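You operate a simulated robot arm through the tools that you are given. There is no shell and no other tool. Be economical: measure what you need, move in short steps, check, and stop when the job is done.

You are at the controls of a simulated robot arm. One attempt, no reset.

JOB
Check the blue test cock for leaks: green tray if it holds, rework bin if it falls.
Fine: knob to TEST, three strokes, read the window, vent before you lift it off.

The check looks at the end state, three seconds after you hand in, the way a careful person would. Anything else that was tipped, shoved, dropped, spilled or broken makes it a failure.

ROBOT AND FRAMES
A 7-joint arm with a two-finger parallel gripper, fixed in place. Base frame: the origin is at the foot of the arm, x ahead of it, y to its left, z up; the work surface is at about z = 0. Readings come in m, degrees, newtons and seconds.
With the tool pointing down near the work surface it reaches from about 0.24 to 0.62 m from the base axis. Its first joint turns from -66.0 to 66.0 degrees. Payload 2.6 kg.
The TCP is the grasp point between the finger pads, 0.03 m short of the fingertips. In the tool frame z runs along the fingers and y along their closing line. The gripper opens to 0.094 m. The fingers are 0.028 m wide and 0.01 m thick; the gripper's body (0.05 by 0.096 m) begins 0.055 m behind the TCP.
Orientation is told as [roll, pitch, yaw] about the base's x, y, z axes, in that order, counted from this pose: with the fingers straight down and closing along the base's y, the tool's x points along the base's -x, its y along +y and its z along -z.

CONTROLS
- The arm moves only by the tool servo_tool. Its argument "motion" is text: rows parted by semicolons, each of 7 numbers parted by spaces: the shift along the base's x, y, z in units of 100 mm (1.0 is 100 mm), then the turn, a rotation vector about the base's x, y, z in units of 180 degrees (1.0 is 180 degrees), then the closure in counts, from 0 (fully open) to 255 (shut). In form: dx dy dz wx wy wz grip; .... A call has 1 to 20 rows; each row is the pose to reach, as a shift and turn from the pose commanded when the call began. A call with a number of a shift or a turn outside -1 to 1 is refused whole. Each row takes 0.2 s and may step no farther than 0.05 m and 8.6 degrees from the row before; otherwise, or with a gripper value out of range, the whole call is refused. A pose out of reach is approached as far as the arm can. The call stops where the force on the tool passes 80 N (or 10 N more than at its start, if that is more) or the arm is blocked; 0.2 s more then pass. The fingers move at their own pace (about 0.072 m/s each) and stop on an object; they squeeze with about 33 N. The grip force told is the motor's: it shows also when the fingers shut on nothing. Time passes only in rows, and 0.2 s behind the last, so rows that repeat a pose let the fingers close. The reply holds the time, the measured pose of the TCP, the force on the tool along the base axes, the opening and the grip force, in the units named above and with some noise, with the torque about the TCP (base axes, N m) and any sound that the robot's microphone picked up.
- Cameras (640 x 400 px; columns grow to the right, rows downward): "scene" is fixed at [0.0222, 0.4175, 0.5793]; the picture's right is [-0.88, -0.47, 0.00], its down [-0.19, 0.36, -0.91] and it looks along [0.43, -0.80, -0.41] (base axes); focal length 316 px, centre (320, 200). "wrist" rides on the gripper at [0.076, 0.014, -0.102] in the tool frame; the picture's right is [-0.18, 0.98, 0.00], its down [-0.75, -0.14, -0.64] and it looks along [-0.63, -0.12, 0.77] (tool axes); focal length 243 px, centre (320, 200). There is no depth. A picture from a camera that has moved, and an enlarged one, comes with that camera's place and axes in the base frame and with its lens.
- get_image(camera): a new picture of that camera. No time passes.
- zoom(camera, box): a new picture of the part [left, top, right, bottom] of that camera's present view, enlarged. No time passes.
- sign_off(): hands the job in; it is judged then, once.

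Work in short steps. Places have to be worked out from the pictures, the camera data and where the tool is seen: move nearer, look again, correct. Check each grasp and each placing, and mend what went wrong. You have 120 turns and 84 pictures in all, those below and enlarged ones among them. Open the gripper and draw the arm clear of the work before you hand the job in, unless the task says otherwise; then end with one line.

The tools are called after "Request:" as name(argument=value, ...) on one line, values as JSON. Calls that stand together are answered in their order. servo_tool: Moves the arm, as the interface text tells. Its arguments: {"type":"object","properties":{"motion":{"type":"string"}},"required":["motion"]} The other tools are called the same way: get_image (camera) takes a picture; zoom (camera, box) takes an enlarged picture of a part of a camera's view; sign_off () hands the job in.

At the start:

```text
clock: 0.0
position: [0.3354, -0.2656, 0.3202]
ee_rot: [0.0, 0.0, -0.1]
contact_force: [0.4, 0.4, 1.7]
moment: [0.02, -0.02, 0.02]
opening: 0.094
grip_force: 0.0
```

scene: 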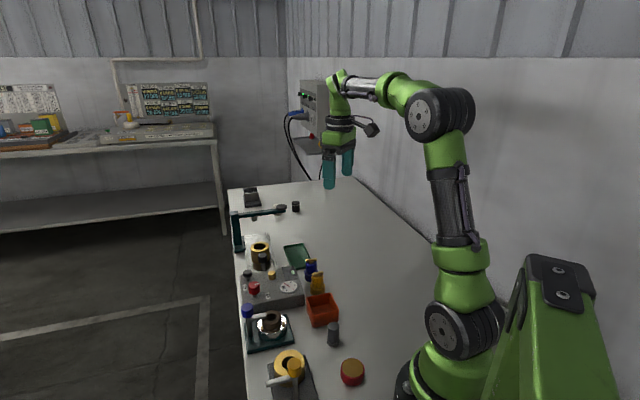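
wrist: 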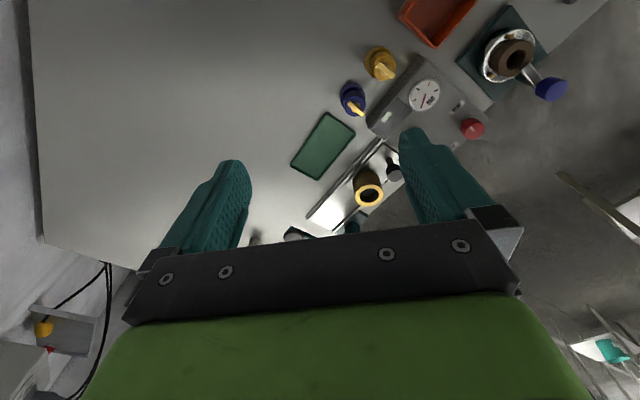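

I begin by looking closer at the crowded bench in both views.

Request:
zoom(camera="scene", box=[220, 180, 380, 280])

Request:
zoom(camera="scene", box=[220, 260, 400, 400])

Request:
zoom(camera="wrist", box=[280, 0, 600, 240])

```text
4.00 times, centred on (300, 230) of scene
camera zoom: at [0.0222, 0.4175, 0.5793], right [-0.88, -0.47, 0.0], down [-0.19, 0.36, -0.91], along [0.43, -0.8, -0.41], focal length 1264 px, centre (400, 80)
```

zoom: 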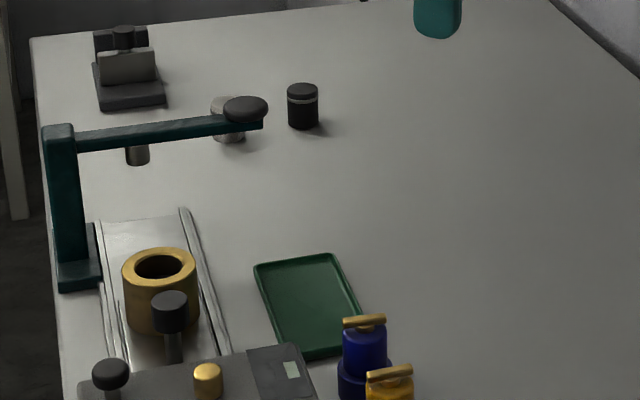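

```text
2.86 times, centred on (310, 330) of scene
camera zoom: at [0.0222, 0.4175, 0.5793], right [-0.88, -0.47, 0.0], down [-0.19, 0.36, -0.91], along [0.43, -0.8, -0.41], focal length 903 px, centre (349, -171)
```

zoom: 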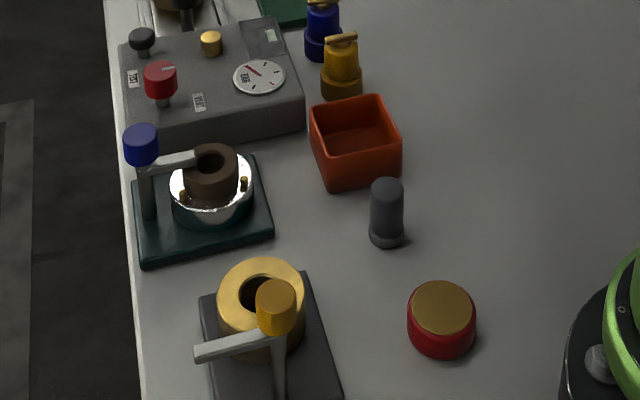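

```text
1.67 times, centred on (440, 120) of wrist
camera zoom: at [0.2578, -0.2517, 0.4232], right [0.18, 0.98, 0.0], down [0.75, -0.14, 0.64], along [0.63, -0.12, -0.77], focal length 404 px, centre (120, 333)
```

zoom: 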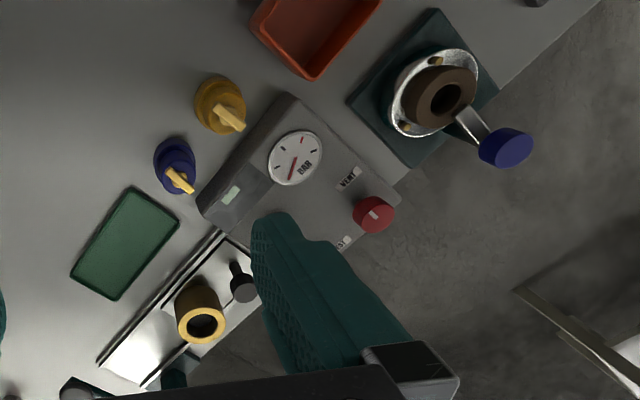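

The tester box with gauge and red knob is around (0.42,-0.1), the blue cock near (0.39,-0.22). I move high sideways to look down at the tester.

Request:
servo_tool(motion="0.1 0.4 0 0 0 0 0; 0.1 0.8 0 0 0 0 0; 0.1 1.0 0 0 0 0 0; 0.1 1.0 0 0 0 0 0")

Request:
get_image(camera="wrist")

Request:
zoom(camera="wrist", box=[200, 20, 440, 180])

```text
clock: 1.0
position: [0.3433, -0.1638, 0.3227]
ee_rot: [0.1, 0.0, 0.1]
contact_force: [-1.0, -0.5, 0.4]
moment: [0.0, 0.01, 0.01]
opening: 0.0939
grip_force: 0.1
```

```text
78 pictures are left
camera wrist: at [0.2659, -0.1507, 0.4246], right [0.18, 0.98, 0.0], down [0.75, -0.14, 0.64], along [0.63, -0.12, -0.77], focal length 243 px, centre (320, 200)
```

wrist: 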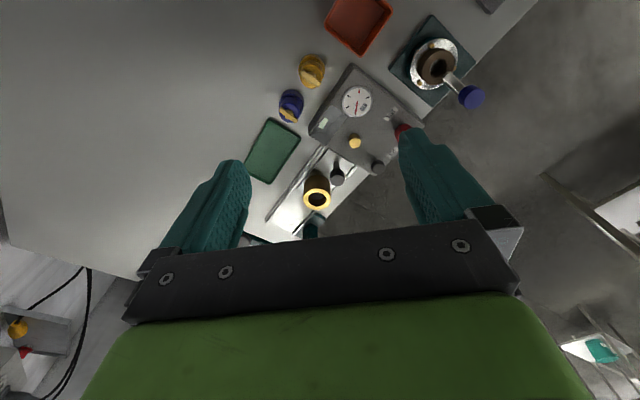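

```text
2.50 times, centred on (320, 100) of wrist
camera zoom: at [0.2659, -0.1507, 0.4246], right [0.18, 0.98, 0.0], down [0.75, -0.14, 0.64], along [0.63, -0.12, -0.77], focal length 606 px, centre (320, 450)
```

zoom: 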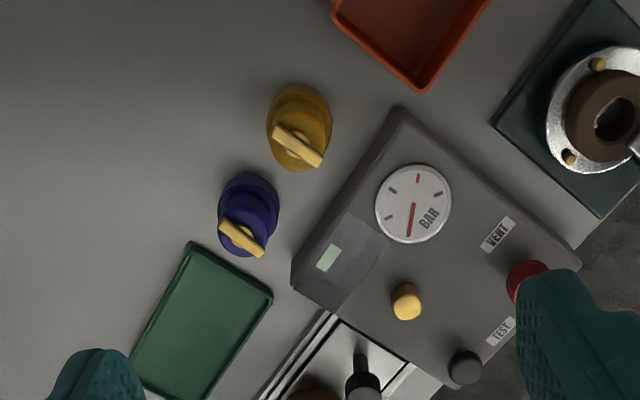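

Layout: gauge (0.39,-0.12), brass stub (0.44,-0.13), black knob (0.49,-0.10), red knob (0.436,-0.063). I go lower and further back for a close look.

Request:
servo_tool(motion="-0.2 0.3 -0.3 0 0 0 0; -0.4 0.6 -0.6 0 0 0 0; -0.4 0.8 -0.9 0 0 0 0; -0.4 0.8 -0.9 0 0 0 0")

Request:
zoom(camera="wrist", box=[200, 60, 440, 230])

Request:
zoom(camera="scene", box=[230, 225, 330, 310])

```text
clock: 2.0
position: [0.3034, -0.0874, 0.2326]
ee_rot: [0.0, 0.1, 0.0]
contact_force: [-0.1, -0.2, -0.3]
moment: [-0.02, 0.02, 0.02]
opening: 0.094
grip_force: 0.0
```

```text
2.35 times, centred on (320, 145) of wrist
camera zoom: at [0.2265, -0.0735, 0.3348], right [0.18, 0.98, 0.0], down [0.75, -0.14, 0.64], along [0.63, -0.12, -0.77], focal length 571 px, centre (320, 329)
```

zoom: 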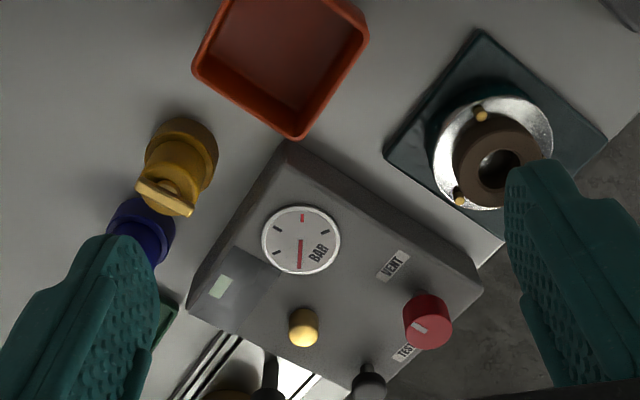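

```text
4.71 times, centred on (280, 268) of scene
camera zoom: at [0.0222, 0.4175, 0.5793], right [-0.88, -0.47, 0.0], down [-0.19, 0.36, -0.91], along [0.43, -0.8, -0.41], focal length 1487 px, centre (508, -118)
```

zoom: 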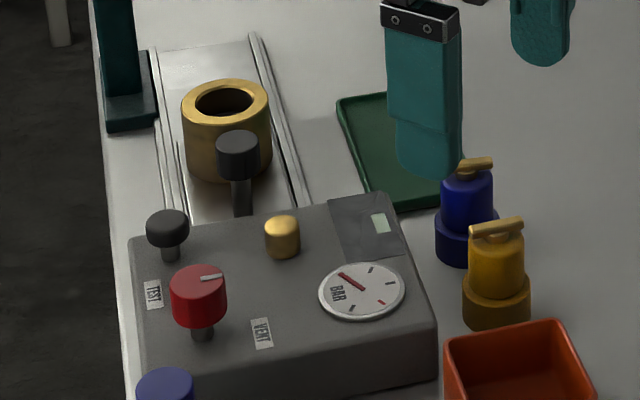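

I zoom on the knob, brass stub and the blue cock for detail of pointer and shapes.

Request:
zoom(camera="wrist", box=[300, 150, 400, 212])

Request:
zoom(camera="scene", box=[240, 255, 335, 315])

```text
6.40 times, centred on (350, 181) of wrist
camera zoom: at [0.2265, -0.0735, 0.3348], right [0.18, 0.98, 0.0], down [0.75, -0.14, 0.64], along [0.63, -0.12, -0.77], focal length 1553 px, centre (128, 322)
```

zoom: 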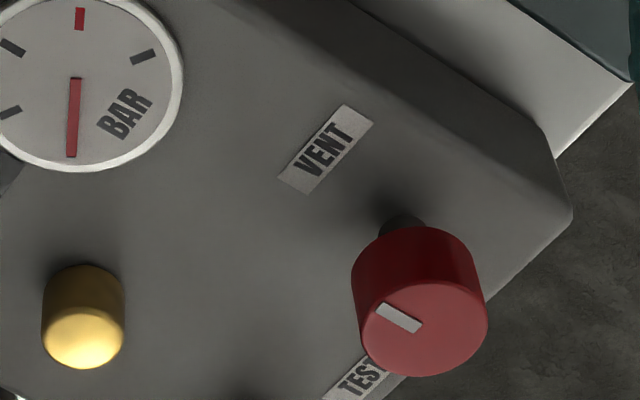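

```text
6.67 times, centred on (288, 285) of scene
camera zoom: at [0.0222, 0.4175, 0.5793], right [-0.88, -0.47, 0.0], down [-0.19, 0.36, -0.91], along [0.43, -0.8, -0.41], focal length 2107 px, centre (537, -367)
```

zoom: 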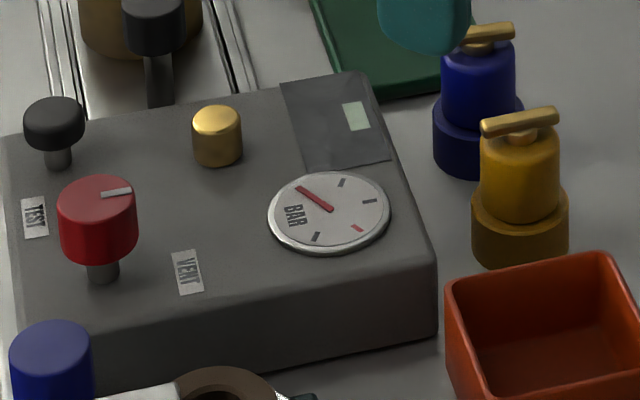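

The knob pointer sits at VENT; box top is about z=0.042, knob cap at (0.455,-0.050, top 0.074). I now look at the blue cock close from above.

Request:
servo_tool(motion="0 -0.4 0 0 0 0 0; 0.3 -0.8 0 0 0 0 0; 0.5 -1.2 0 0 0 0 0; 0.5 -1.4 0 0 0 0 0; 0.5 -1.4 0 0 0 0 0")

Request:
get_image(camera="wrist")

Request:
zoom(camera="scene", box=[265, 245, 345, 295])

```text
refused: -1.2 is not a number from -1 to 1
```

```text
72 pictures are left
camera wrist: at [0.2265, -0.0735, 0.3348], right [0.18, 0.98, 0.0], down [0.75, -0.14, 0.64], along [0.63, -0.12, -0.77], focal length 243 px, centre (320, 200)
```

wrist: 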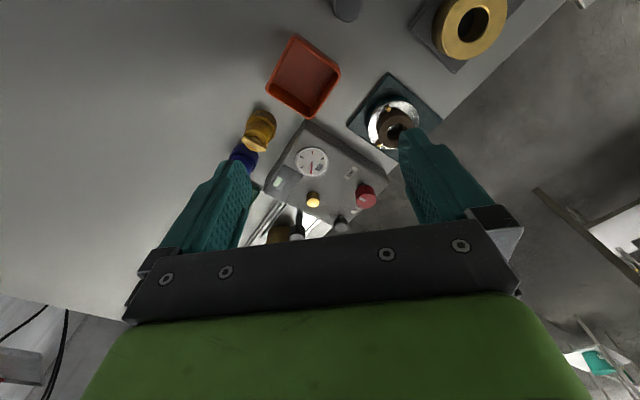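

```text
8.00 times, centred on (305, 270) of scene
camera zoom: at [0.0222, 0.4175, 0.5793], right [-0.88, -0.47, 0.0], down [-0.19, 0.36, -0.91], along [0.43, -0.8, -0.41], focal length 2529 px, centre (440, -360)
```

zoom: 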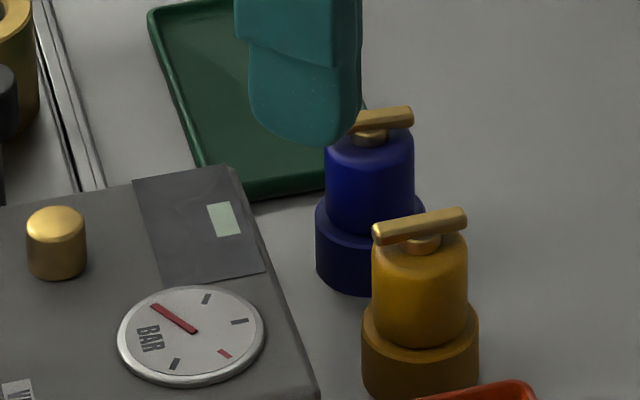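

The shift was over the limit; I repeat it within one unit.

Request:
servo_tool(motion="0 -0.4 0 0 0 0 0; 0.3 -0.7 0 0 0 0 0; 0.4 -1.0 0 0 0 0 0; 0.4 -1.0 0 0 0 0 0")

Request:
zoom(camera="wrist", box=[220, 20, 420, 145])

Request:
zoom(camera="scene", box=[265, 245, 345, 295])

```text
clock: 3.0
position: [0.3428, -0.1891, 0.2341]
ee_rot: [0.0, 0.0, -0.1]
contact_force: [0.7, 0.1, -0.4]
moment: [-0.01, 0.0, -0.01]
opening: 0.094
grip_force: 0.1
```

```text
3.20 times, centred on (320, 82) of wrist
camera zoom: at [0.267, -0.1746, 0.3354], right [0.18, 0.98, 0.0], down [0.75, -0.14, 0.64], along [0.63, -0.12, -0.77], focal length 776 px, centre (320, 576)
```

zoom: 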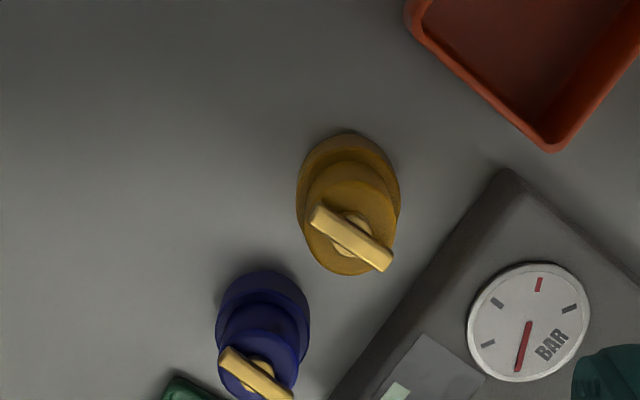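

```text
8.00 times, centred on (305, 270) of scene
camera zoom: at [0.0222, 0.4175, 0.5793], right [-0.88, -0.47, 0.0], down [-0.19, 0.36, -0.91], along [0.43, -0.8, -0.41], focal length 2529 px, centre (440, -360)
```

zoom: 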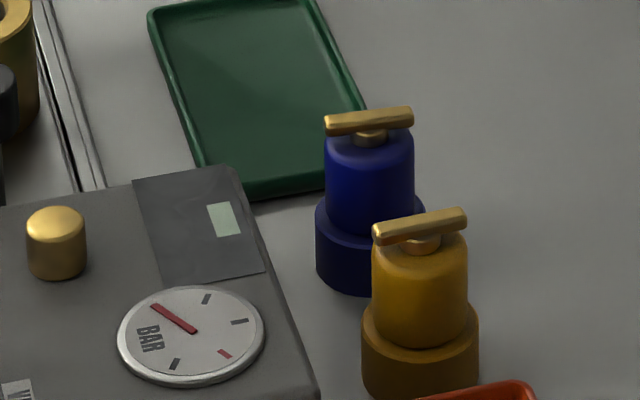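

Blue cock's handle hub triangulates to (0.393,-0.2235, z≈0.06); upper body is ≈31 mm wide above a 38 mm base. I go above it with part-opened fingers at yaw 0, clear of the yellow cock.

Request:
servo_tool(motion="0.3 -0.2 -0.2 0 0 0 85; 0.5 -0.34 -0.5 0 0 0 85; 0.5 -0.34 -0.9 0 0 0 85; 0.5 -0.34 -1.0 0 0 0 85; 0.5 -0.34 -1.0 0 0 0 85")

Request:
get_image(camera="wrist")

Request:
zoom(camera="scene", box=[265, 215, 345, 295])

```text
clock: 4.2
position: [0.3954, -0.2193, 0.1306]
ee_rot: [0.0, 0.0, 0.1]
contact_force: [-0.4, 0.7, 0.0]
moment: [0.02, -0.01, -0.03]
opening: 0.0626
grip_force: 0.0
```

```text
68 pictures are left
camera wrist: at [0.3183, -0.2058, 0.2328], right [0.18, 0.98, 0.0], down [0.75, -0.14, 0.64], along [0.63, -0.12, -0.77], focal length 243 px, centre (320, 200)
```

wrist: 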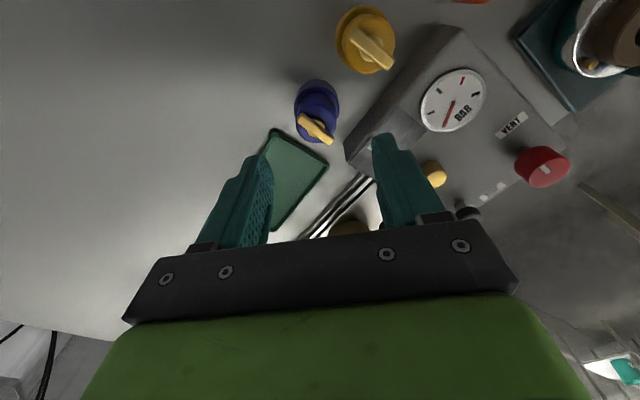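

```text
5.00 times, centred on (305, 255) of scene
camera zoom: at [0.0222, 0.4175, 0.5793], right [-0.88, -0.47, 0.0], down [-0.19, 0.36, -0.91], along [0.43, -0.8, -0.41], focal length 1580 px, centre (395, -75)
```

zoom: 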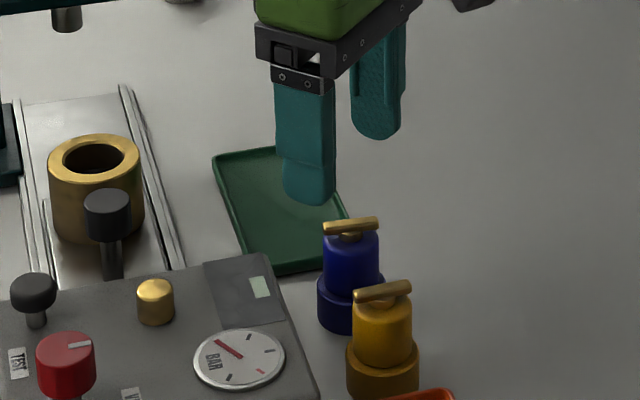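

Fresh estimate of the hub is (0.391,-0.2236), so I correct by -3/-4 mm, then descend so the tips stop just above the wide base.

Request:
servo_tool(motion="-0.03 -0.04 -0.1 0 0 0 85; -0.03 -0.04 -0.4 0 0 0 85; -0.03 -0.04 -0.6 0 0 0 85; -0.03 -0.04 -0.76 0 0 0 85; -0.03 -0.04 -0.76 0 0 0 85")

Request:
get_image(camera="wrist")

Request:
zoom(camera="scene", box=[265, 235, 345, 295])

```text
clock: 5.4
position: [0.3923, -0.2245, 0.0549]
ee_rot: [0.0, 0.0, -0.1]
contact_force: [-0.5, 0.2, 0.0]
moment: [0.01, -0.03, 0.04]
opening: 0.0629
grip_force: 0.0
```

```text
66 pictures are left
camera wrist: at [0.3157, -0.2108, 0.1569], right [0.18, 0.98, 0.0], down [0.75, -0.14, 0.64], along [0.63, -0.12, -0.77], focal length 243 px, centre (320, 200)
```

wrist: 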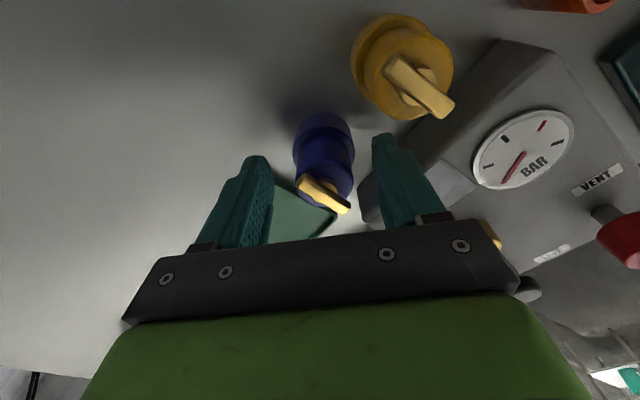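

```text
6.67 times, centred on (305, 265) of scene
camera zoom: at [0.0222, 0.4175, 0.5793], right [-0.88, -0.47, 0.0], down [-0.19, 0.36, -0.91], along [0.43, -0.8, -0.41], focal length 2107 px, centre (420, -233)
```

zoom: 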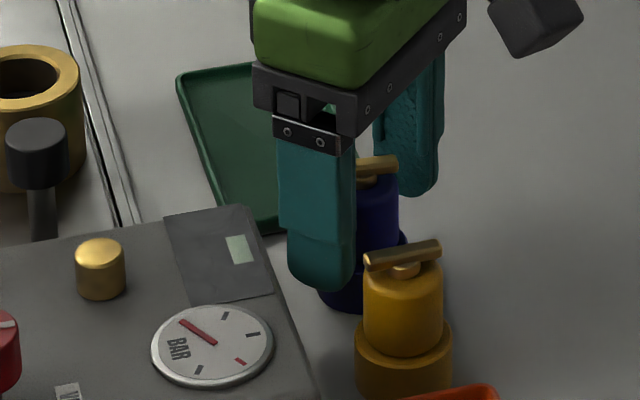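

The cock is centred between the pads. Closing now.

Request:
servo_tool(motion="-0.01 0.01 0 0 0 0 255; -0.01 0.01 0 0 0 0 255; -0.01 0.01 0 0 0 0 255")

Request:
get_image(camera="wrist")

```text
clock: 6.2
position: [0.3922, -0.2235, 0.0549]
ee_rot: [0.0, 0.0, 0.0]
contact_force: [-0.1, -0.5, 0.3]
moment: [0.02, -0.01, 0.01]
opening: 0.0306
grip_force: 32.8
```

```text
64 pictures are left
camera wrist: at [0.3147, -0.2099, 0.1569], right [0.18, 0.98, 0.0], down [0.75, -0.14, 0.64], along [0.63, -0.12, -0.77], focal length 243 px, centre (320, 200)
```

wrist: 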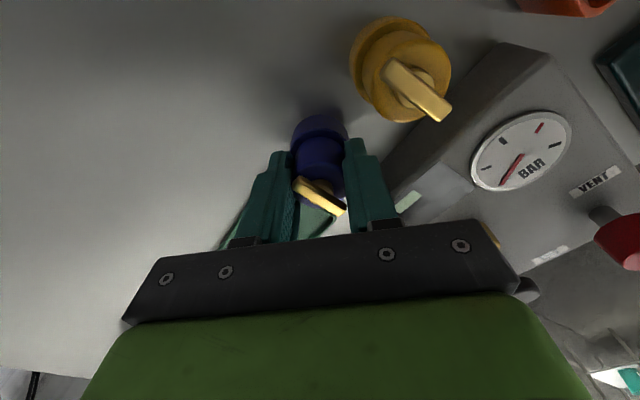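

Grip is firm at 30.6 mm. Lift straight up first, then cross toward the stub at height.

Request:
servo_tool(motion="0 0 0.3 0 0 0 255; 0 0 0.7 0 0 0 255; 0 0.1 1.0 0 0 0 255; 0.2 0.45 1.0 0 0 0 255; 0.45 0.8 1.0 0 0 0 255; 0.58 0.97 1.0 0 0 0 255; 0.58 0.97 1.0 0 0 0 255")

Request:
get_image(camera="wrist")

Request:
zoom(camera="scene", box=[225, 210, 325, 300])

```text
clock: 7.8
position: [0.4472, -0.1253, 0.1574]
ee_rot: [0.1, 0.0, -0.1]
contact_force: [-0.1, 0.6, -2.3]
moment: [-0.03, 0.0, -0.02]
opening: 0.0304
grip_force: 32.3
```

```text
63 pictures are left
camera wrist: at [0.3712, -0.112, 0.2596], right [0.18, 0.98, 0.0], down [0.75, -0.14, 0.64], along [0.63, -0.12, -0.77], focal length 243 px, centre (320, 200)
```

wrist: 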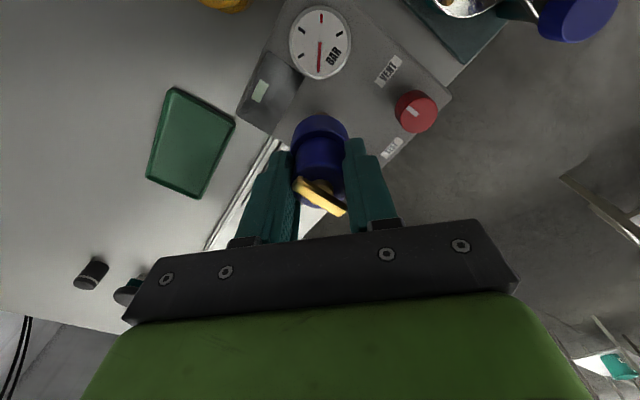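

```text
4.44 times, centred on (275, 255) of scene
camera zoom: at [0.0222, 0.4175, 0.5793], right [-0.88, -0.47, 0.0], down [-0.19, 0.36, -0.91], along [0.43, -0.8, -0.41], focal length 1405 px, centre (520, -44)
```

zoom: 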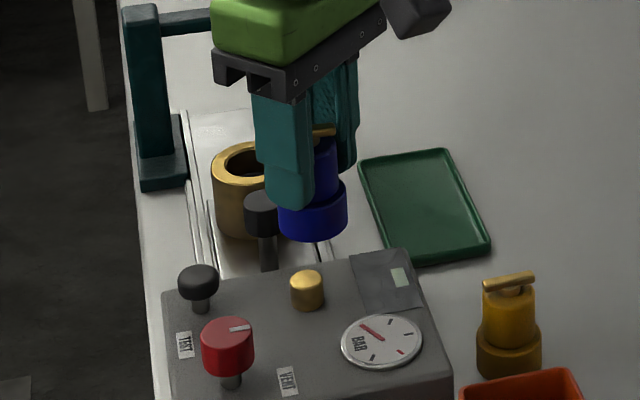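

The held cock hides the stub from the wrist camera; I shift 60 mm in +x at this height to look almost straight down at the stub.

Request:
servo_tool(motion="0.3 0 0 0 0 0 255; 0.6 0 0 0 0 0 255; 0.6 0 0 0 0 0 255")

Request:
zoom(camera="wrist", box=[240, 0, 400, 220])

```text
clock: 8.6
position: [0.5097, -0.1267, 0.1552]
ee_rot: [0.0, 0.0, 0.0]
contact_force: [-0.2, 0.4, -0.4]
moment: [0.07, 0.01, -0.05]
opening: 0.0308
grip_force: 32.6
```

```text
1.82 times, centred on (320, 110) of wrist
camera zoom: at [0.4333, -0.113, 0.2575], right [0.18, 0.98, 0.0], down [0.75, -0.14, 0.64], along [0.63, -0.12, -0.77], focal length 441 px, centre (320, 364)
```

zoom: 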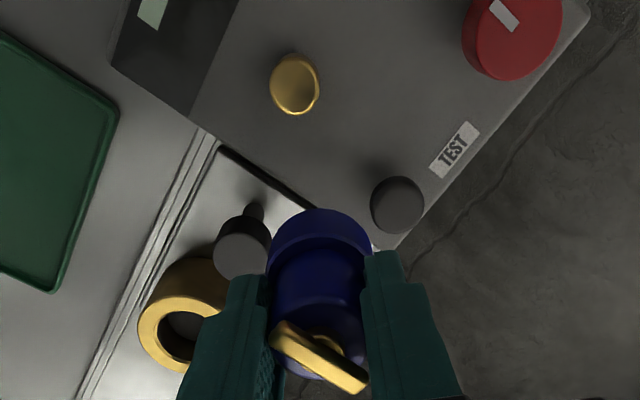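

Stub centre from above: (0.457,-0.128); pump knob ≈(0.507,-0.094). I move so the cock's axis is over the stub and lower to just above it.

Request:
servo_tool(motion="-0.3 -0.01 0 0 0 0 255; -0.51 -0.013 0 0 0 0 255; -0.51 -0.013 -0.2 0 0 0 255; -0.51 -0.013 -0.31 0 0 0 255; -0.51 -0.013 -0.31 0 0 0 255")

Request:
zoom(camera="scene", box=[235, 230, 315, 290])

Request:
zoom(camera="wrist", box=[240, 60, 400, 220])

```text
clock: 9.8
position: [0.4572, -0.1292, 0.123]
ee_rot: [0.1, 0.0, 0.0]
contact_force: [0.2, 0.8, -0.4]
moment: [0.01, -0.02, 0.02]
opening: 0.0303
grip_force: 33.2
```

```text
6.67 times, centred on (275, 260) of scene
camera zoom: at [0.0222, 0.4175, 0.5793], right [-0.88, -0.47, 0.0], down [-0.19, 0.36, -0.91], along [0.43, -0.8, -0.41], focal length 2107 px, centre (620, -200)
```

zoom: 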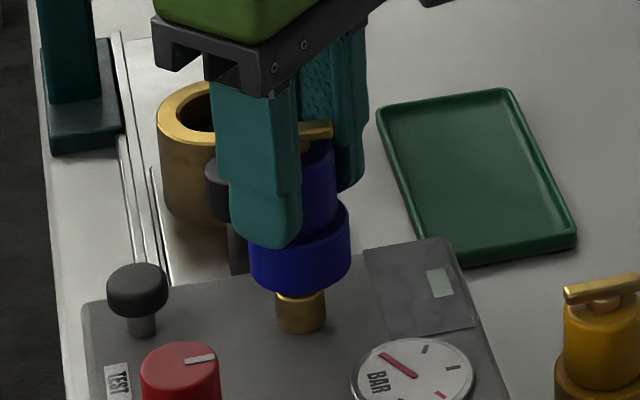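

```text
2.50 times, centred on (320, 140) of wrist
camera zoom: at [0.3804, -0.1152, 0.2244], right [0.18, 0.98, 0.0], down [0.75, -0.14, 0.64], along [0.63, -0.12, -0.77], focal length 606 px, centre (320, 350)
```

zoom: 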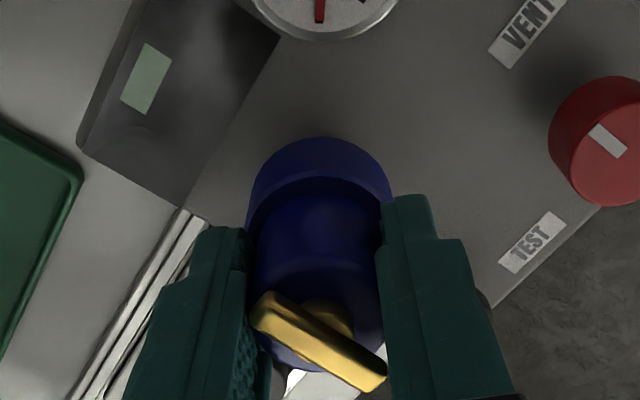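

In the scene view the cock and stub axes line up. I lower slowly and watch the force.

Request:
servo_tool(motion="0.01 0.01 -0.06 0 0 0 255; 0.01 0.01 -0.1 0 0 0 255; 0.01 0.01 -0.14 0 0 0 255; 0.01 0.01 -0.14 0 0 0 255")

```text
clock: 10.8
position: [0.4585, -0.1264, 0.1085]
ee_rot: [0.1, -0.1, 0.0]
contact_force: [0.2, -0.5, -1.3]
moment: [0.03, 0.04, -0.01]
opening: 0.0307
grip_force: 32.6
```

No force below the stub-top level, so it is sliding on. Continue a few mm at a time.

Request:
servo_tool(motion="0 0 -0.04 0 0 0 255; 0 0 -0.08 0 0 0 255; 0 0 -0.11 0 0 0 255; 0 0 -0.11 0 0 0 255")

Request:
zoom(camera="scene", box=[235, 230, 315, 290])

```text
clock: 11.8
position: [0.4584, -0.1268, 0.099]
ee_rot: [0.0, 0.0, -0.1]
contact_force: [-0.7, 0.3, -2.3]
moment: [0.0, -0.03, -0.01]
opening: 0.0308
grip_force: 32.8
```

```text
6.67 times, centred on (275, 260) of scene
camera zoom: at [0.0222, 0.4175, 0.5793], right [-0.88, -0.47, 0.0], down [-0.19, 0.36, -0.91], along [0.43, -0.8, -0.41], focal length 2107 px, centre (620, -200)
```

zoom: 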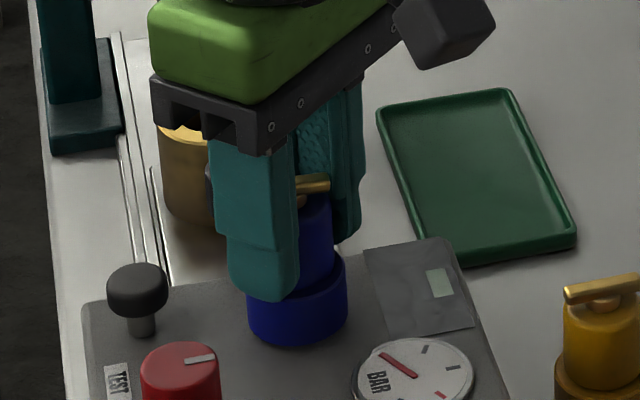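

It is around the stub, nearly seated. A few more mm until contact shows.

Request:
servo_tool(motion="0 0 -0.02 0 0 0 255; 0 0 -0.04 0 0 0 255; 0 0 -0.04 0 0 0 255")

```text
clock: 12.6
position: [0.4592, -0.1271, 0.0958]
ee_rot: [-0.1, 0.1, -0.1]
contact_force: [-1.5, -2.7, 0.3]
moment: [-0.13, 0.08, 0.0]
opening: 0.0307
grip_force: 33.2
```

Request:
servo_tool(motion="0 0 -0.02 0 0 0 255; 0 0 -0.04 0 0 0 255; 0 0 -0.04 0 0 0 255")

Request:
zoom(camera="scene", box=[235, 230, 315, 290])

```text
clock: 13.4
position: [0.4596, -0.1257, 0.0945]
ee_rot: [-0.1, -0.2, -0.2]
contact_force: [-11.1, -3.2, 26.9]
moment: [-0.13, -0.04, -0.07]
opening: 0.0309
grip_force: 33.2
```

```text
6.67 times, centred on (275, 260) of scene
camera zoom: at [0.022, 0.4176, 0.5793], right [-0.88, -0.47, 0.0], down [-0.19, 0.36, -0.91], along [0.43, -0.8, -0.41], focal length 2107 px, centre (620, -200)
```

zoom: 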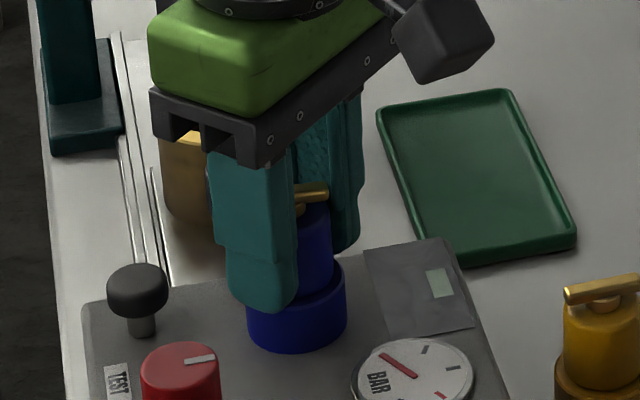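

Firm contact of 27 N: seated. I ease the push, open part way and lift clear.

Request:
servo_tool(motion="0 0 0.02 0 0 0 255; 0 0 0.03 0 0 0 85; 0 0 0.03 0 0 0 85; 0 0 0.3 0 0 0 85; 0 0 0.7 0 0 0 85; 0 0 0.9 0 0 0 85; 0 0 0.9 0 0 0 85")

Request:
get_image(camera="wrist")

Request:
zoom(camera="scene", box=[235, 230, 315, 290])

```text
clock: 15.0
position: [0.4567, -0.1252, 0.1829]
ee_rot: [0.0, 0.0, 0.1]
contact_force: [-0.3, -0.2, -0.8]
moment: [0.0, 0.0, 0.0]
opening: 0.0628
grip_force: 0.0
```

```text
56 pictures are left
camera wrist: at [0.3797, -0.1109, 0.2832], right [0.18, 0.98, 0.0], down [0.75, -0.14, 0.64], along [0.63, -0.12, -0.77], focal length 243 px, centre (320, 200)
```

wrist: 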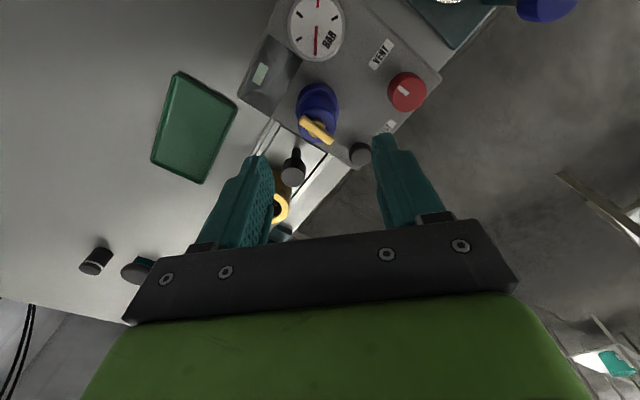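

```text
6.67 times, centred on (275, 260) of scene
camera zoom: at [0.0222, 0.4175, 0.5793], right [-0.88, -0.47, 0.0], down [-0.19, 0.36, -0.91], along [0.43, -0.8, -0.41], focal length 2107 px, centre (620, -200)
```

zoom: 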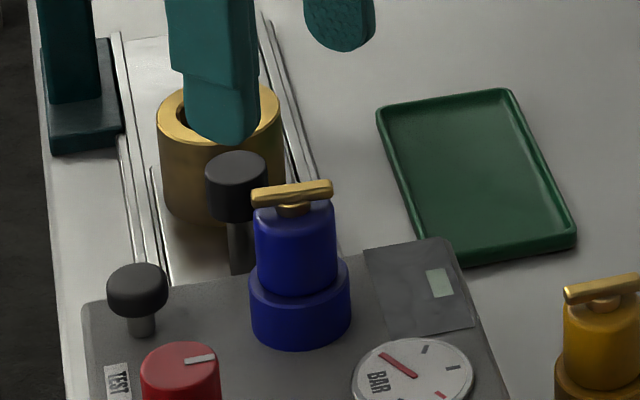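

The cock sits upright on the stub. Next I go above the red knob while turning to yaw -60°, leaving room to turn it toward TEST.

Request:
servo_tool(motion="0 0.15 0 0 0 -0.045 100; -0.02 0.4 0 0 0 -0.09 100; -0.02 0.72 0 0 0 -0.135 100; -0.02 0.72 0 0 0 -0.18 100; -0.02 0.72 0 0 0 -0.225 100; -0.02 0.72 0 0 0 -0.27 100; -0.02 0.72 0 0 0 -0.315 100; -0.02 0.72 -0.2 0 0 -0.333 100; -0.02 0.72 -0.45 0 0 -0.333 100; -0.02 0.72 -0.45 0 0 -0.333 100")

Request:
get_image(camera="wrist")

Request:
zoom(camera="scene", box=[215, 230, 315, 310])

```text
clock: 17.2
position: [0.4563, -0.0536, 0.1326]
ee_rot: [0.1, 0.1, -60.0]
contact_force: [1.0, 0.3, 0.5]
moment: [0.01, 0.0, -0.04]
opening: 0.057
grip_force: 0.0
```

```text
54 pictures are left
camera wrist: at [0.4307, 0.0188, 0.2358], right [0.94, 0.33, 0.0], down [0.25, -0.72, 0.64], along [0.21, -0.61, -0.77], focal length 243 px, centre (320, 200)
```

wrist: 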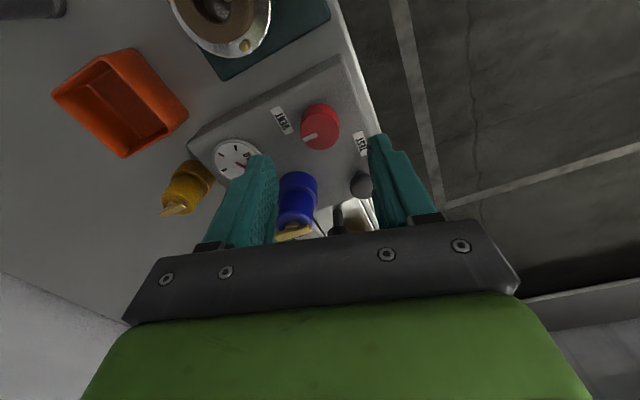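

```text
5.00 times, centred on (265, 270) of scene
camera zoom: at [0.0222, 0.4175, 0.5793], right [-0.88, -0.47, 0.0], down [-0.19, 0.36, -0.91], along [0.43, -0.8, -0.41], focal length 1580 px, centre (595, -150)
```

zoom: 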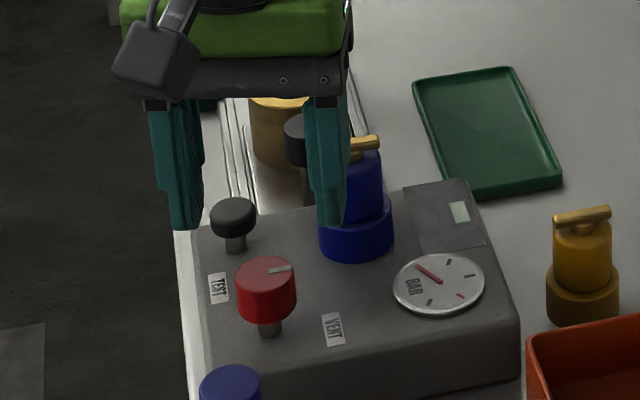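

Knob centre now (0.455,-0.0515). I lower so the tips stay ~6 mm above the box top and close on the cap.

Request:
servo_tool(motion="-0.01 0.02 -0.3 0 0 0 100; -0.01 0.02 -0.45 0 0 0 100; -0.01 0.02 -0.545 0 0 0 100; -0.01 0.02 -0.545 0 0 0 100; -0.01 0.02 -0.545 0 0 0 255; -0.01 0.02 -0.545 0 0 0 255; -0.01 0.02 -0.545 0 0 0 255")

Request:
get_image(camera="wrist")

Request:
zoom(camera="scene", box=[215, 230, 315, 310])

```text
clock: 18.8
position: [0.4562, -0.052, 0.0817]
ee_rot: [0.0, 0.0, -59.8]
contact_force: [15.5, 4.8, -8.3]
moment: [-0.08, -0.03, -0.08]
opening: 0.0269
grip_force: 45.2
```

```text
52 pictures are left
camera wrist: at [0.4294, 0.021, 0.1835], right [0.94, 0.33, 0.0], down [0.25, -0.72, 0.64], along [0.22, -0.6, -0.77], focal length 243 px, centre (320, 200)
```

wrist: 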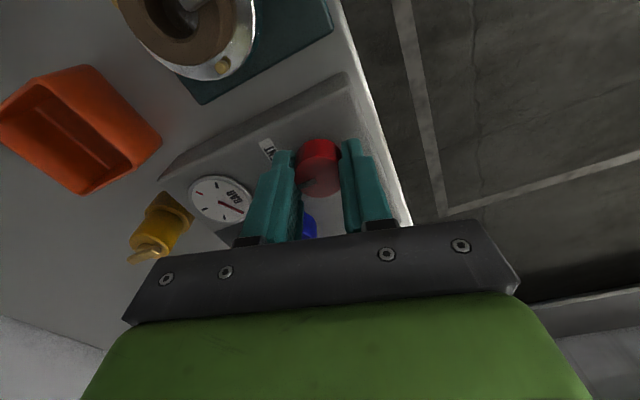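

```text
5.00 times, centred on (265, 270) of scene
camera zoom: at [0.0223, 0.4175, 0.5793], right [-0.88, -0.47, 0.0], down [-0.19, 0.36, -0.91], along [0.43, -0.8, -0.41], focal length 1580 px, centre (595, -150)
```

zoom: 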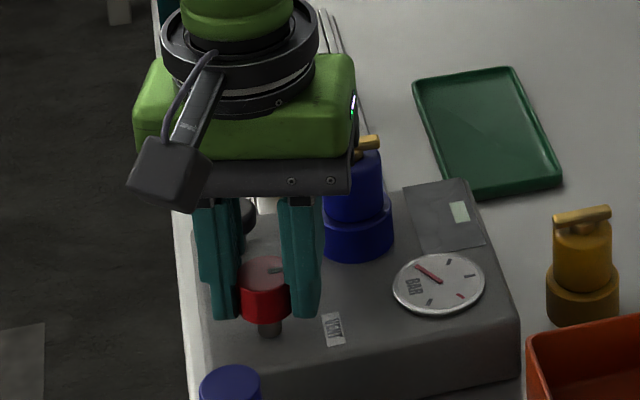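

Grasped, with a side force of ~16 N showing 1–2 mm off-centre. I shift the command slightly along +(0.87,0.5) to relieve it.

Request:
servo_tool(motion="0.01 0.006 0 0 0 0 255; 0.015 0.008 0 0 0 0 255; 0.015 0.008 0 0 0 0 255")

```text
clock: 19.6
position: [0.4559, -0.0507, 0.0806]
ee_rot: [-0.1, 0.2, -60.0]
contact_force: [4.0, 2.6, -11.4]
moment: [-0.48, -0.72, 0.01]
opening: 0.0269
grip_force: 44.2
```

Better. Now turn counter-clockwise (toward TEST) 40° first, checking torque.

Request:
servo_tool(motion="0 0 0 0 0 0.045 255; 0 0 0 0 0 0.09 255; 0 0 0 0 0 0.135 255; 0 0 0 0 0 0.18 255; 0 0 0 0 0 0.225 255; 0 0 0 0 0 0.225 255")

Request:
zoom(camera="scene", box=[215, 230, 315, 310])

```text
clock: 21.0
position: [0.4571, -0.0506, 0.082]
ee_rot: [-0.1, -0.1, -19.2]
contact_force: [1.7, 3.3, -3.1]
moment: [0.05, 0.1, -0.54]
opening: 0.0278
grip_force: 44.8
```

```text
5.00 times, centred on (265, 270) of scene
camera zoom: at [0.0222, 0.4175, 0.5793], right [-0.88, -0.47, 0.0], down [-0.19, 0.36, -0.91], along [0.43, -0.8, -0.41], focal length 1580 px, centre (595, -150)
```

zoom: 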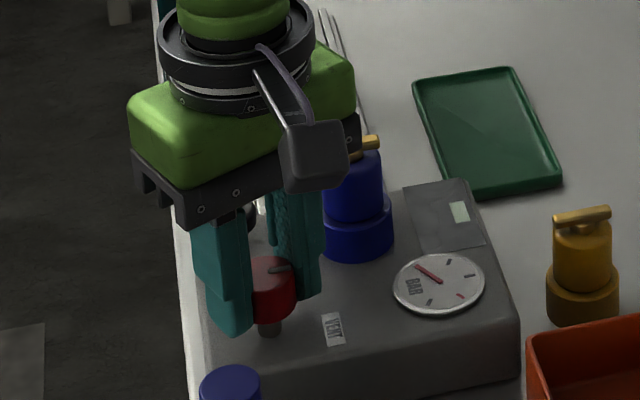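

Torque rose to 0.54 N·m and the pointer seems not to have moved; I check closely whether the knob turned.

Request:
zoom(camera="wrist", box=[260, 100, 400, 220])

Request:
zoom(camera="scene", box=[250, 270, 290, 300])

```text
3.33 times, centred on (330, 160) of wrist
camera zoom: at [0.3892, -0.0122, 0.1842], right [0.5, 0.87, 0.0], down [0.66, -0.38, 0.64], along [0.56, -0.32, -0.77], focal length 809 px, centre (287, 333)
```

zoom: 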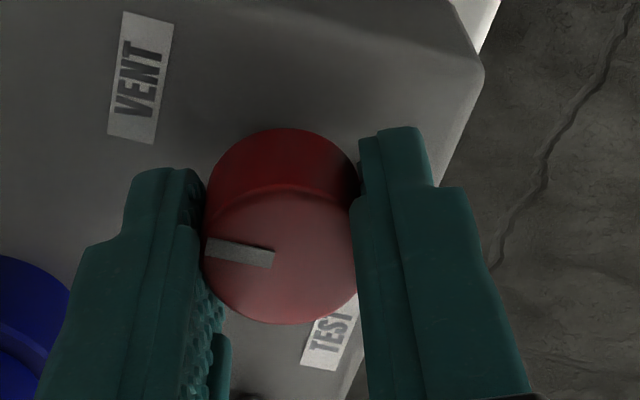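

```text
13.33 times, centred on (270, 285) of scene
camera zoom: at [0.0222, 0.4175, 0.5793], right [-0.88, -0.47, 0.0], down [-0.19, 0.36, -0.91], along [0.43, -0.8, -0.41], focal length 4214 px, centre (987, -933)
```

zoom: 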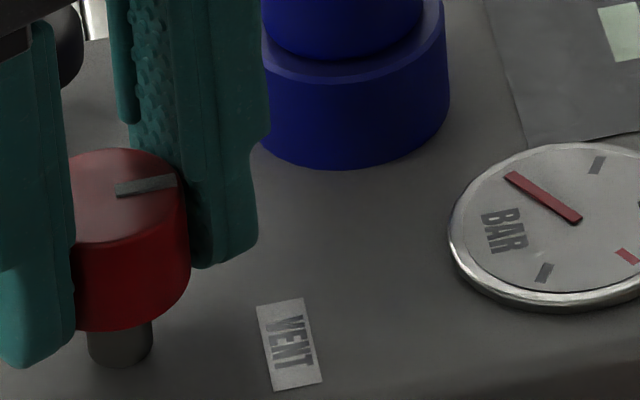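

The pointer stayed at about -136°: the pads slipped. I turn back the same 40° and watch whether the knob moves that way and what torque it takes.

Request:
servo_tool(motion="0 0 0 0 0 -0.045 255; 0 0 0 0 0 -0.09 255; 0 0 0 0 0 -0.135 255; 0 0 0 0 0 -0.18 255; 0 0 0 0 0 -0.225 255; 0 0 0 0 0 -0.225 255")

Request:
zoom(camera="scene", box=[250, 270, 290, 300])

```text
clock: 22.4
position: [0.4561, -0.0519, 0.082]
ee_rot: [0.0, 0.0, -60.1]
contact_force: [-6.5, 4.0, 14.1]
moment: [0.64, 0.53, 0.03]
opening: 0.0277
grip_force: 44.9
```

```text
13.33 times, centred on (270, 285) of scene
camera zoom: at [0.0221, 0.4175, 0.5793], right [-0.88, -0.47, 0.0], down [-0.19, 0.36, -0.91], along [0.43, -0.8, -0.41], focal length 4214 px, centre (987, -933)
```

zoom: 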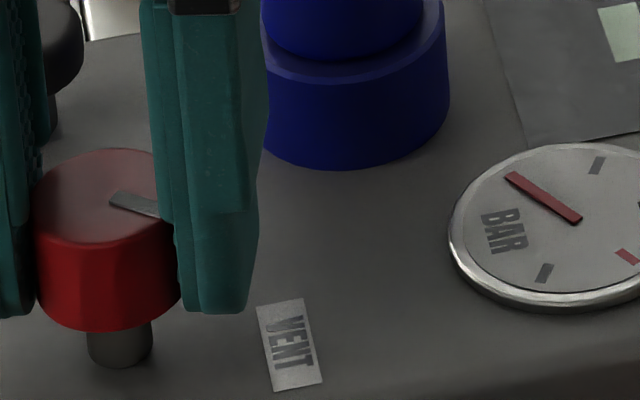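

The knob turned clockwise freely. I look from the wrist to measure its new pointer angle against the labels.

Request:
zoom(camera="wrist", box=[230, 100, 400, 220])

```text
3.33 times, centred on (315, 160) of wrist
camera zoom: at [0.43, 0.0213, 0.1842], right [0.94, 0.33, 0.0], down [0.25, -0.72, 0.64], along [0.21, -0.61, -0.77], focal length 809 px, centre (337, 333)
```

zoom: 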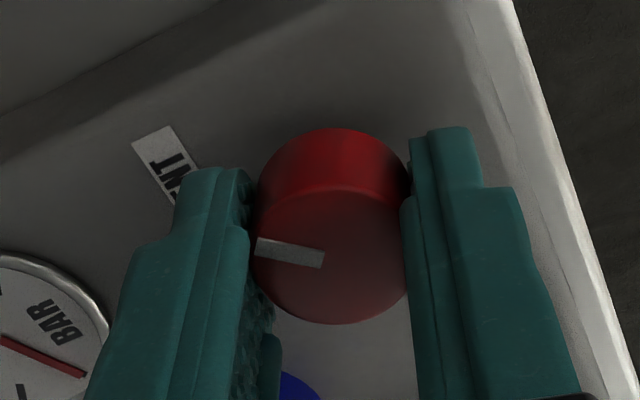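

It moved 41° with the gripper. I now turn counter-clockwise again, in two parts, to see where it resists.

Request:
servo_tool(motion="0 0 0 0 0 0.03 255; 0 0 0 0 0 0.06 255; 0 0 0 0 0 0.09 255; 0 0 0 0 0 0.11 255")

Request:
zoom(camera="wrist", box=[230, 100, 400, 220])

```text
clock: 23.4
position: [0.4558, -0.0498, 0.0826]
ee_rot: [0.2, 0.1, -40.2]
contact_force: [-13.0, 10.1, 21.6]
moment: [0.08, 0.36, 0.03]
opening: 0.0277
grip_force: 44.6
```

```text
3.33 times, centred on (315, 160) of wrist
camera zoom: at [0.407, 0.0083, 0.1842], right [0.77, 0.63, 0.0], down [0.49, -0.59, 0.64], along [0.41, -0.49, -0.77], focal length 809 px, centre (337, 333)
```

zoom: 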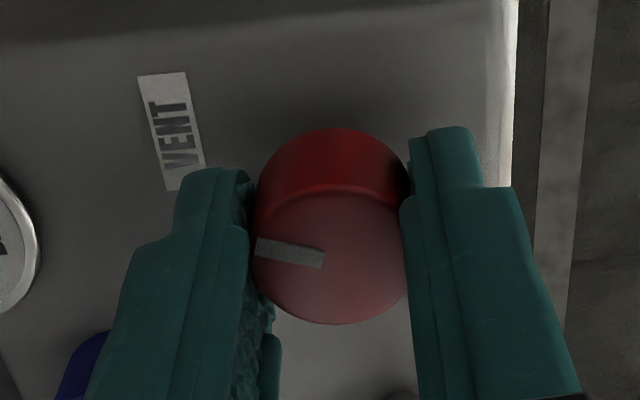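

It turns freely here. Continue counter-clockwise through the earlier sticking point.

Request:
servo_tool(motion="0 0 0 0 0 0.04 255; 0 0 0 0 0 0.08 255; 0 0 0 0 0 0.114 255")

Request:
servo_tool(motion="0 0 0 0 0 0.03 255; 0 0 0 0 0 0.06 255; 0 0 0 0 0 0.06 255")

Request:
zoom(camera="wrist", box=[230, 100, 400, 220])

```text
clock: 24.2
position: [0.4573, -0.0511, 0.0831]
ee_rot: [0.2, 0.1, -19.6]
contact_force: [-12.0, 15.9, 28.6]
moment: [0.29, 0.41, -0.22]
opening: 0.0278
grip_force: 44.7
```

```text
clock: 25.0
position: [0.4585, -0.0494, 0.0813]
ee_rot: [0.1, -0.3, -8.6]
contact_force: [25.7, 16.5, -5.7]
moment: [0.11, -0.39, -0.37]
opening: 0.0273
grip_force: 45.6
```

```text
3.33 times, centred on (315, 160) of wrist
camera zoom: at [0.384, -0.0254, 0.1828], right [0.33, 0.94, 0.0], down [0.72, -0.25, 0.65], along [0.61, -0.21, -0.76], focal length 809 px, centre (337, 333)
```

zoom: 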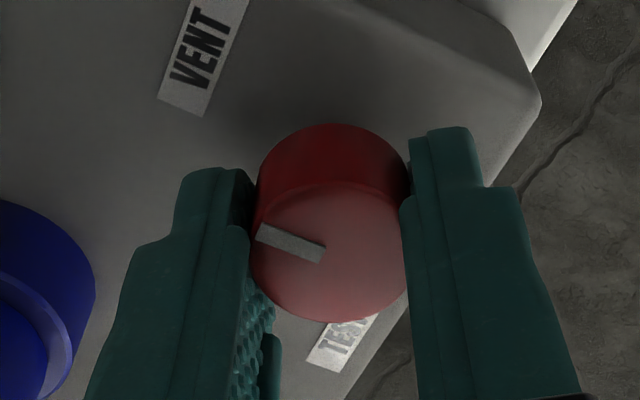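

There is a firm stop at the starting angle counter-clockwise, so the free travel is clockwise. I release, rise, re-yaw to about +70° and regrasp for a long clockwise turn.

Request:
servo_tool(motion="0 0 0 0 0 0 100; 0 0 0 0 0 0 100; 0 0 0.3 0 0 0 100; 0 0 0.3 0 0 0.045 100; 0 0 0.3 0 0 0.09 100; 0 0 0.3 0 0 0.135 100; 0 0 0.3 0 0 0.18 100; 0 0 0.3 0 0 0.225 100; 0 0 0.3 0 0 0.27 100; 0 0 0.3 0 0 0.315 100; 0 0 0.3 0 0 0.36 100; 0 0 0.3 0 0 0.405 100; 0 0 0.3 0 0 0.43 100; 0 0 0.3 0 0 0.43 100")

Request:
get_image(camera="wrist")

Request:
zoom(camera="scene", box=[225, 245, 305, 305])

```text
clock: 28.0
position: [0.4556, -0.0507, 0.1119]
ee_rot: [0.0, 0.0, 68.8]
contact_force: [0.3, -0.7, 0.6]
moment: [-0.02, 0.01, -0.01]
opening: 0.0573
grip_force: 0.0
```

```text
43 pictures are left
camera wrist: at [0.4146, -0.1173, 0.2138], right [-0.85, 0.53, 0.0], down [0.41, 0.65, 0.64], along [0.34, 0.55, -0.77], focal length 243 px, centre (320, 200)
```

wrist: 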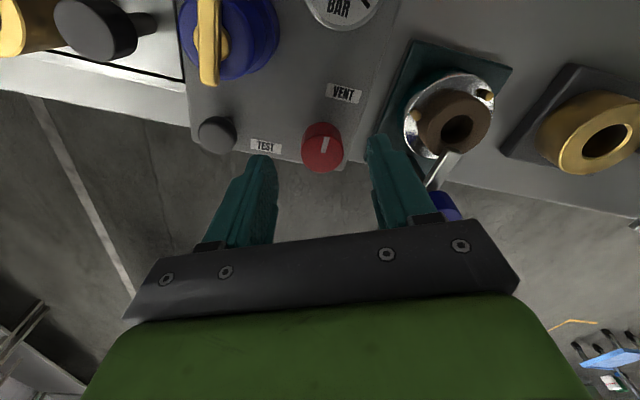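

```text
6.67 times, centred on (265, 275) of scene
camera zoom: at [0.0222, 0.4175, 0.5793], right [-0.88, -0.47, 0.0], down [-0.19, 0.36, -0.91], along [0.43, -0.8, -0.41], focal length 2107 px, centre (687, -300)
```

zoom: 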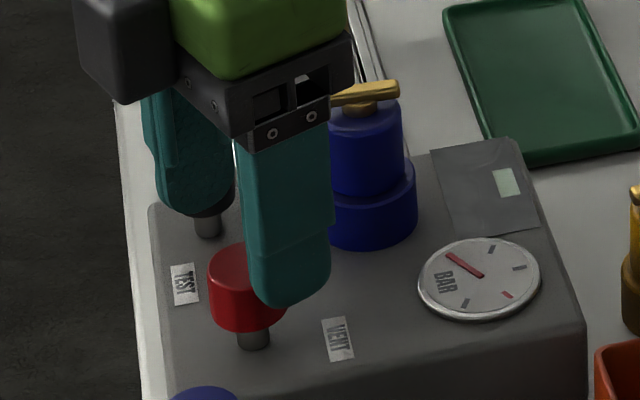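

This view is aligned with the box's lettering; I zoom to read the pointer against the labels.

Request:
zoom(camera="wrist", box=[180, 60, 400, 200])

```text
2.86 times, centred on (290, 130) of wrist
camera zoom: at [0.4146, -0.1173, 0.2138], right [-0.85, 0.53, 0.0], down [0.41, 0.65, 0.64], along [0.34, 0.55, -0.77], focal length 693 px, centre (406, 400)
```

zoom: 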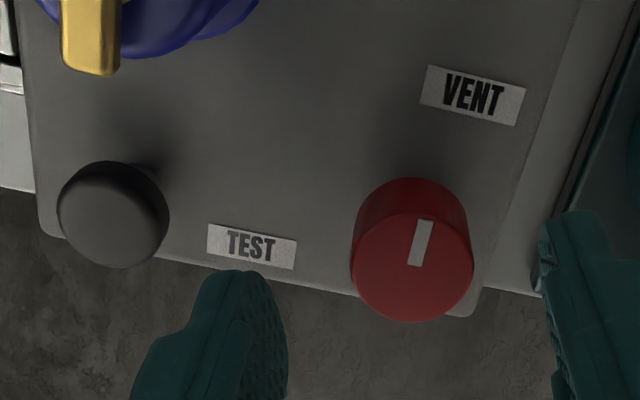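

VENT is at 12 o'clock and TEST at 9 o'clock in the lettering's frame, with a stop blocking the short way, so TEST should lie the long way round clockwise. I grasp here and turn clockwise ~65° first.

Request:
servo_tool(motion="0 0 -0.15 0 0 0 100; 0 0 -0.3 0 0 0 100; 0 0 -0.3 0 0 0 255; 0 0 -0.3 0 0 0 255; 0 0 -0.3 0 0 0 255")

Request:
servo_tool(motion="0 0 0 0 0 -0.045 255; 0 0 0 0 0 -0.09 255; 0 0 0 0 0 -0.135 255; 0 0 0 0 0 -0.18 255; 0 0 0 0 0 -0.225 255; 0 0 0 0 0 -0.27 255; 0 0 0 0 0 -0.315 255; 0 0 0 0 0 -0.36 255; 0 0 0 0 0 -0.36 255")

Request:
zoom(camera="wrist", box=[230, 100, 400, 220])

```text
clock: 29.2
position: [0.4555, -0.0508, 0.0821]
ee_rot: [0.3, 0.0, 68.5]
contact_force: [-24.8, 4.5, 8.9]
moment: [0.07, -0.15, -0.03]
opening: 0.0275
grip_force: 44.4
```

```text
clock: 31.2
position: [0.457, -0.0497, 0.0804]
ee_rot: [0.2, 0.2, 3.7]
contact_force: [-11.3, 12.2, 7.0]
moment: [-0.09, 1.24, -0.04]
opening: 0.0268
grip_force: 45.1
```

```text
3.33 times, centred on (315, 160) of wrist
camera zoom: at [0.3796, -0.0409, 0.1836], right [0.12, 0.99, 0.0], down [0.76, -0.1, 0.64], along [0.63, -0.08, -0.77], focal length 809 px, centre (337, 333)
```

zoom: 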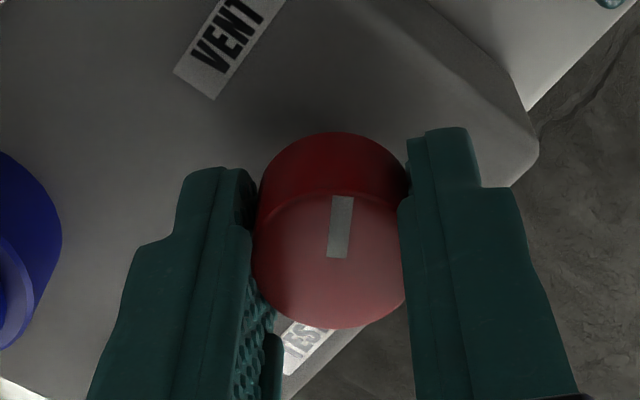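

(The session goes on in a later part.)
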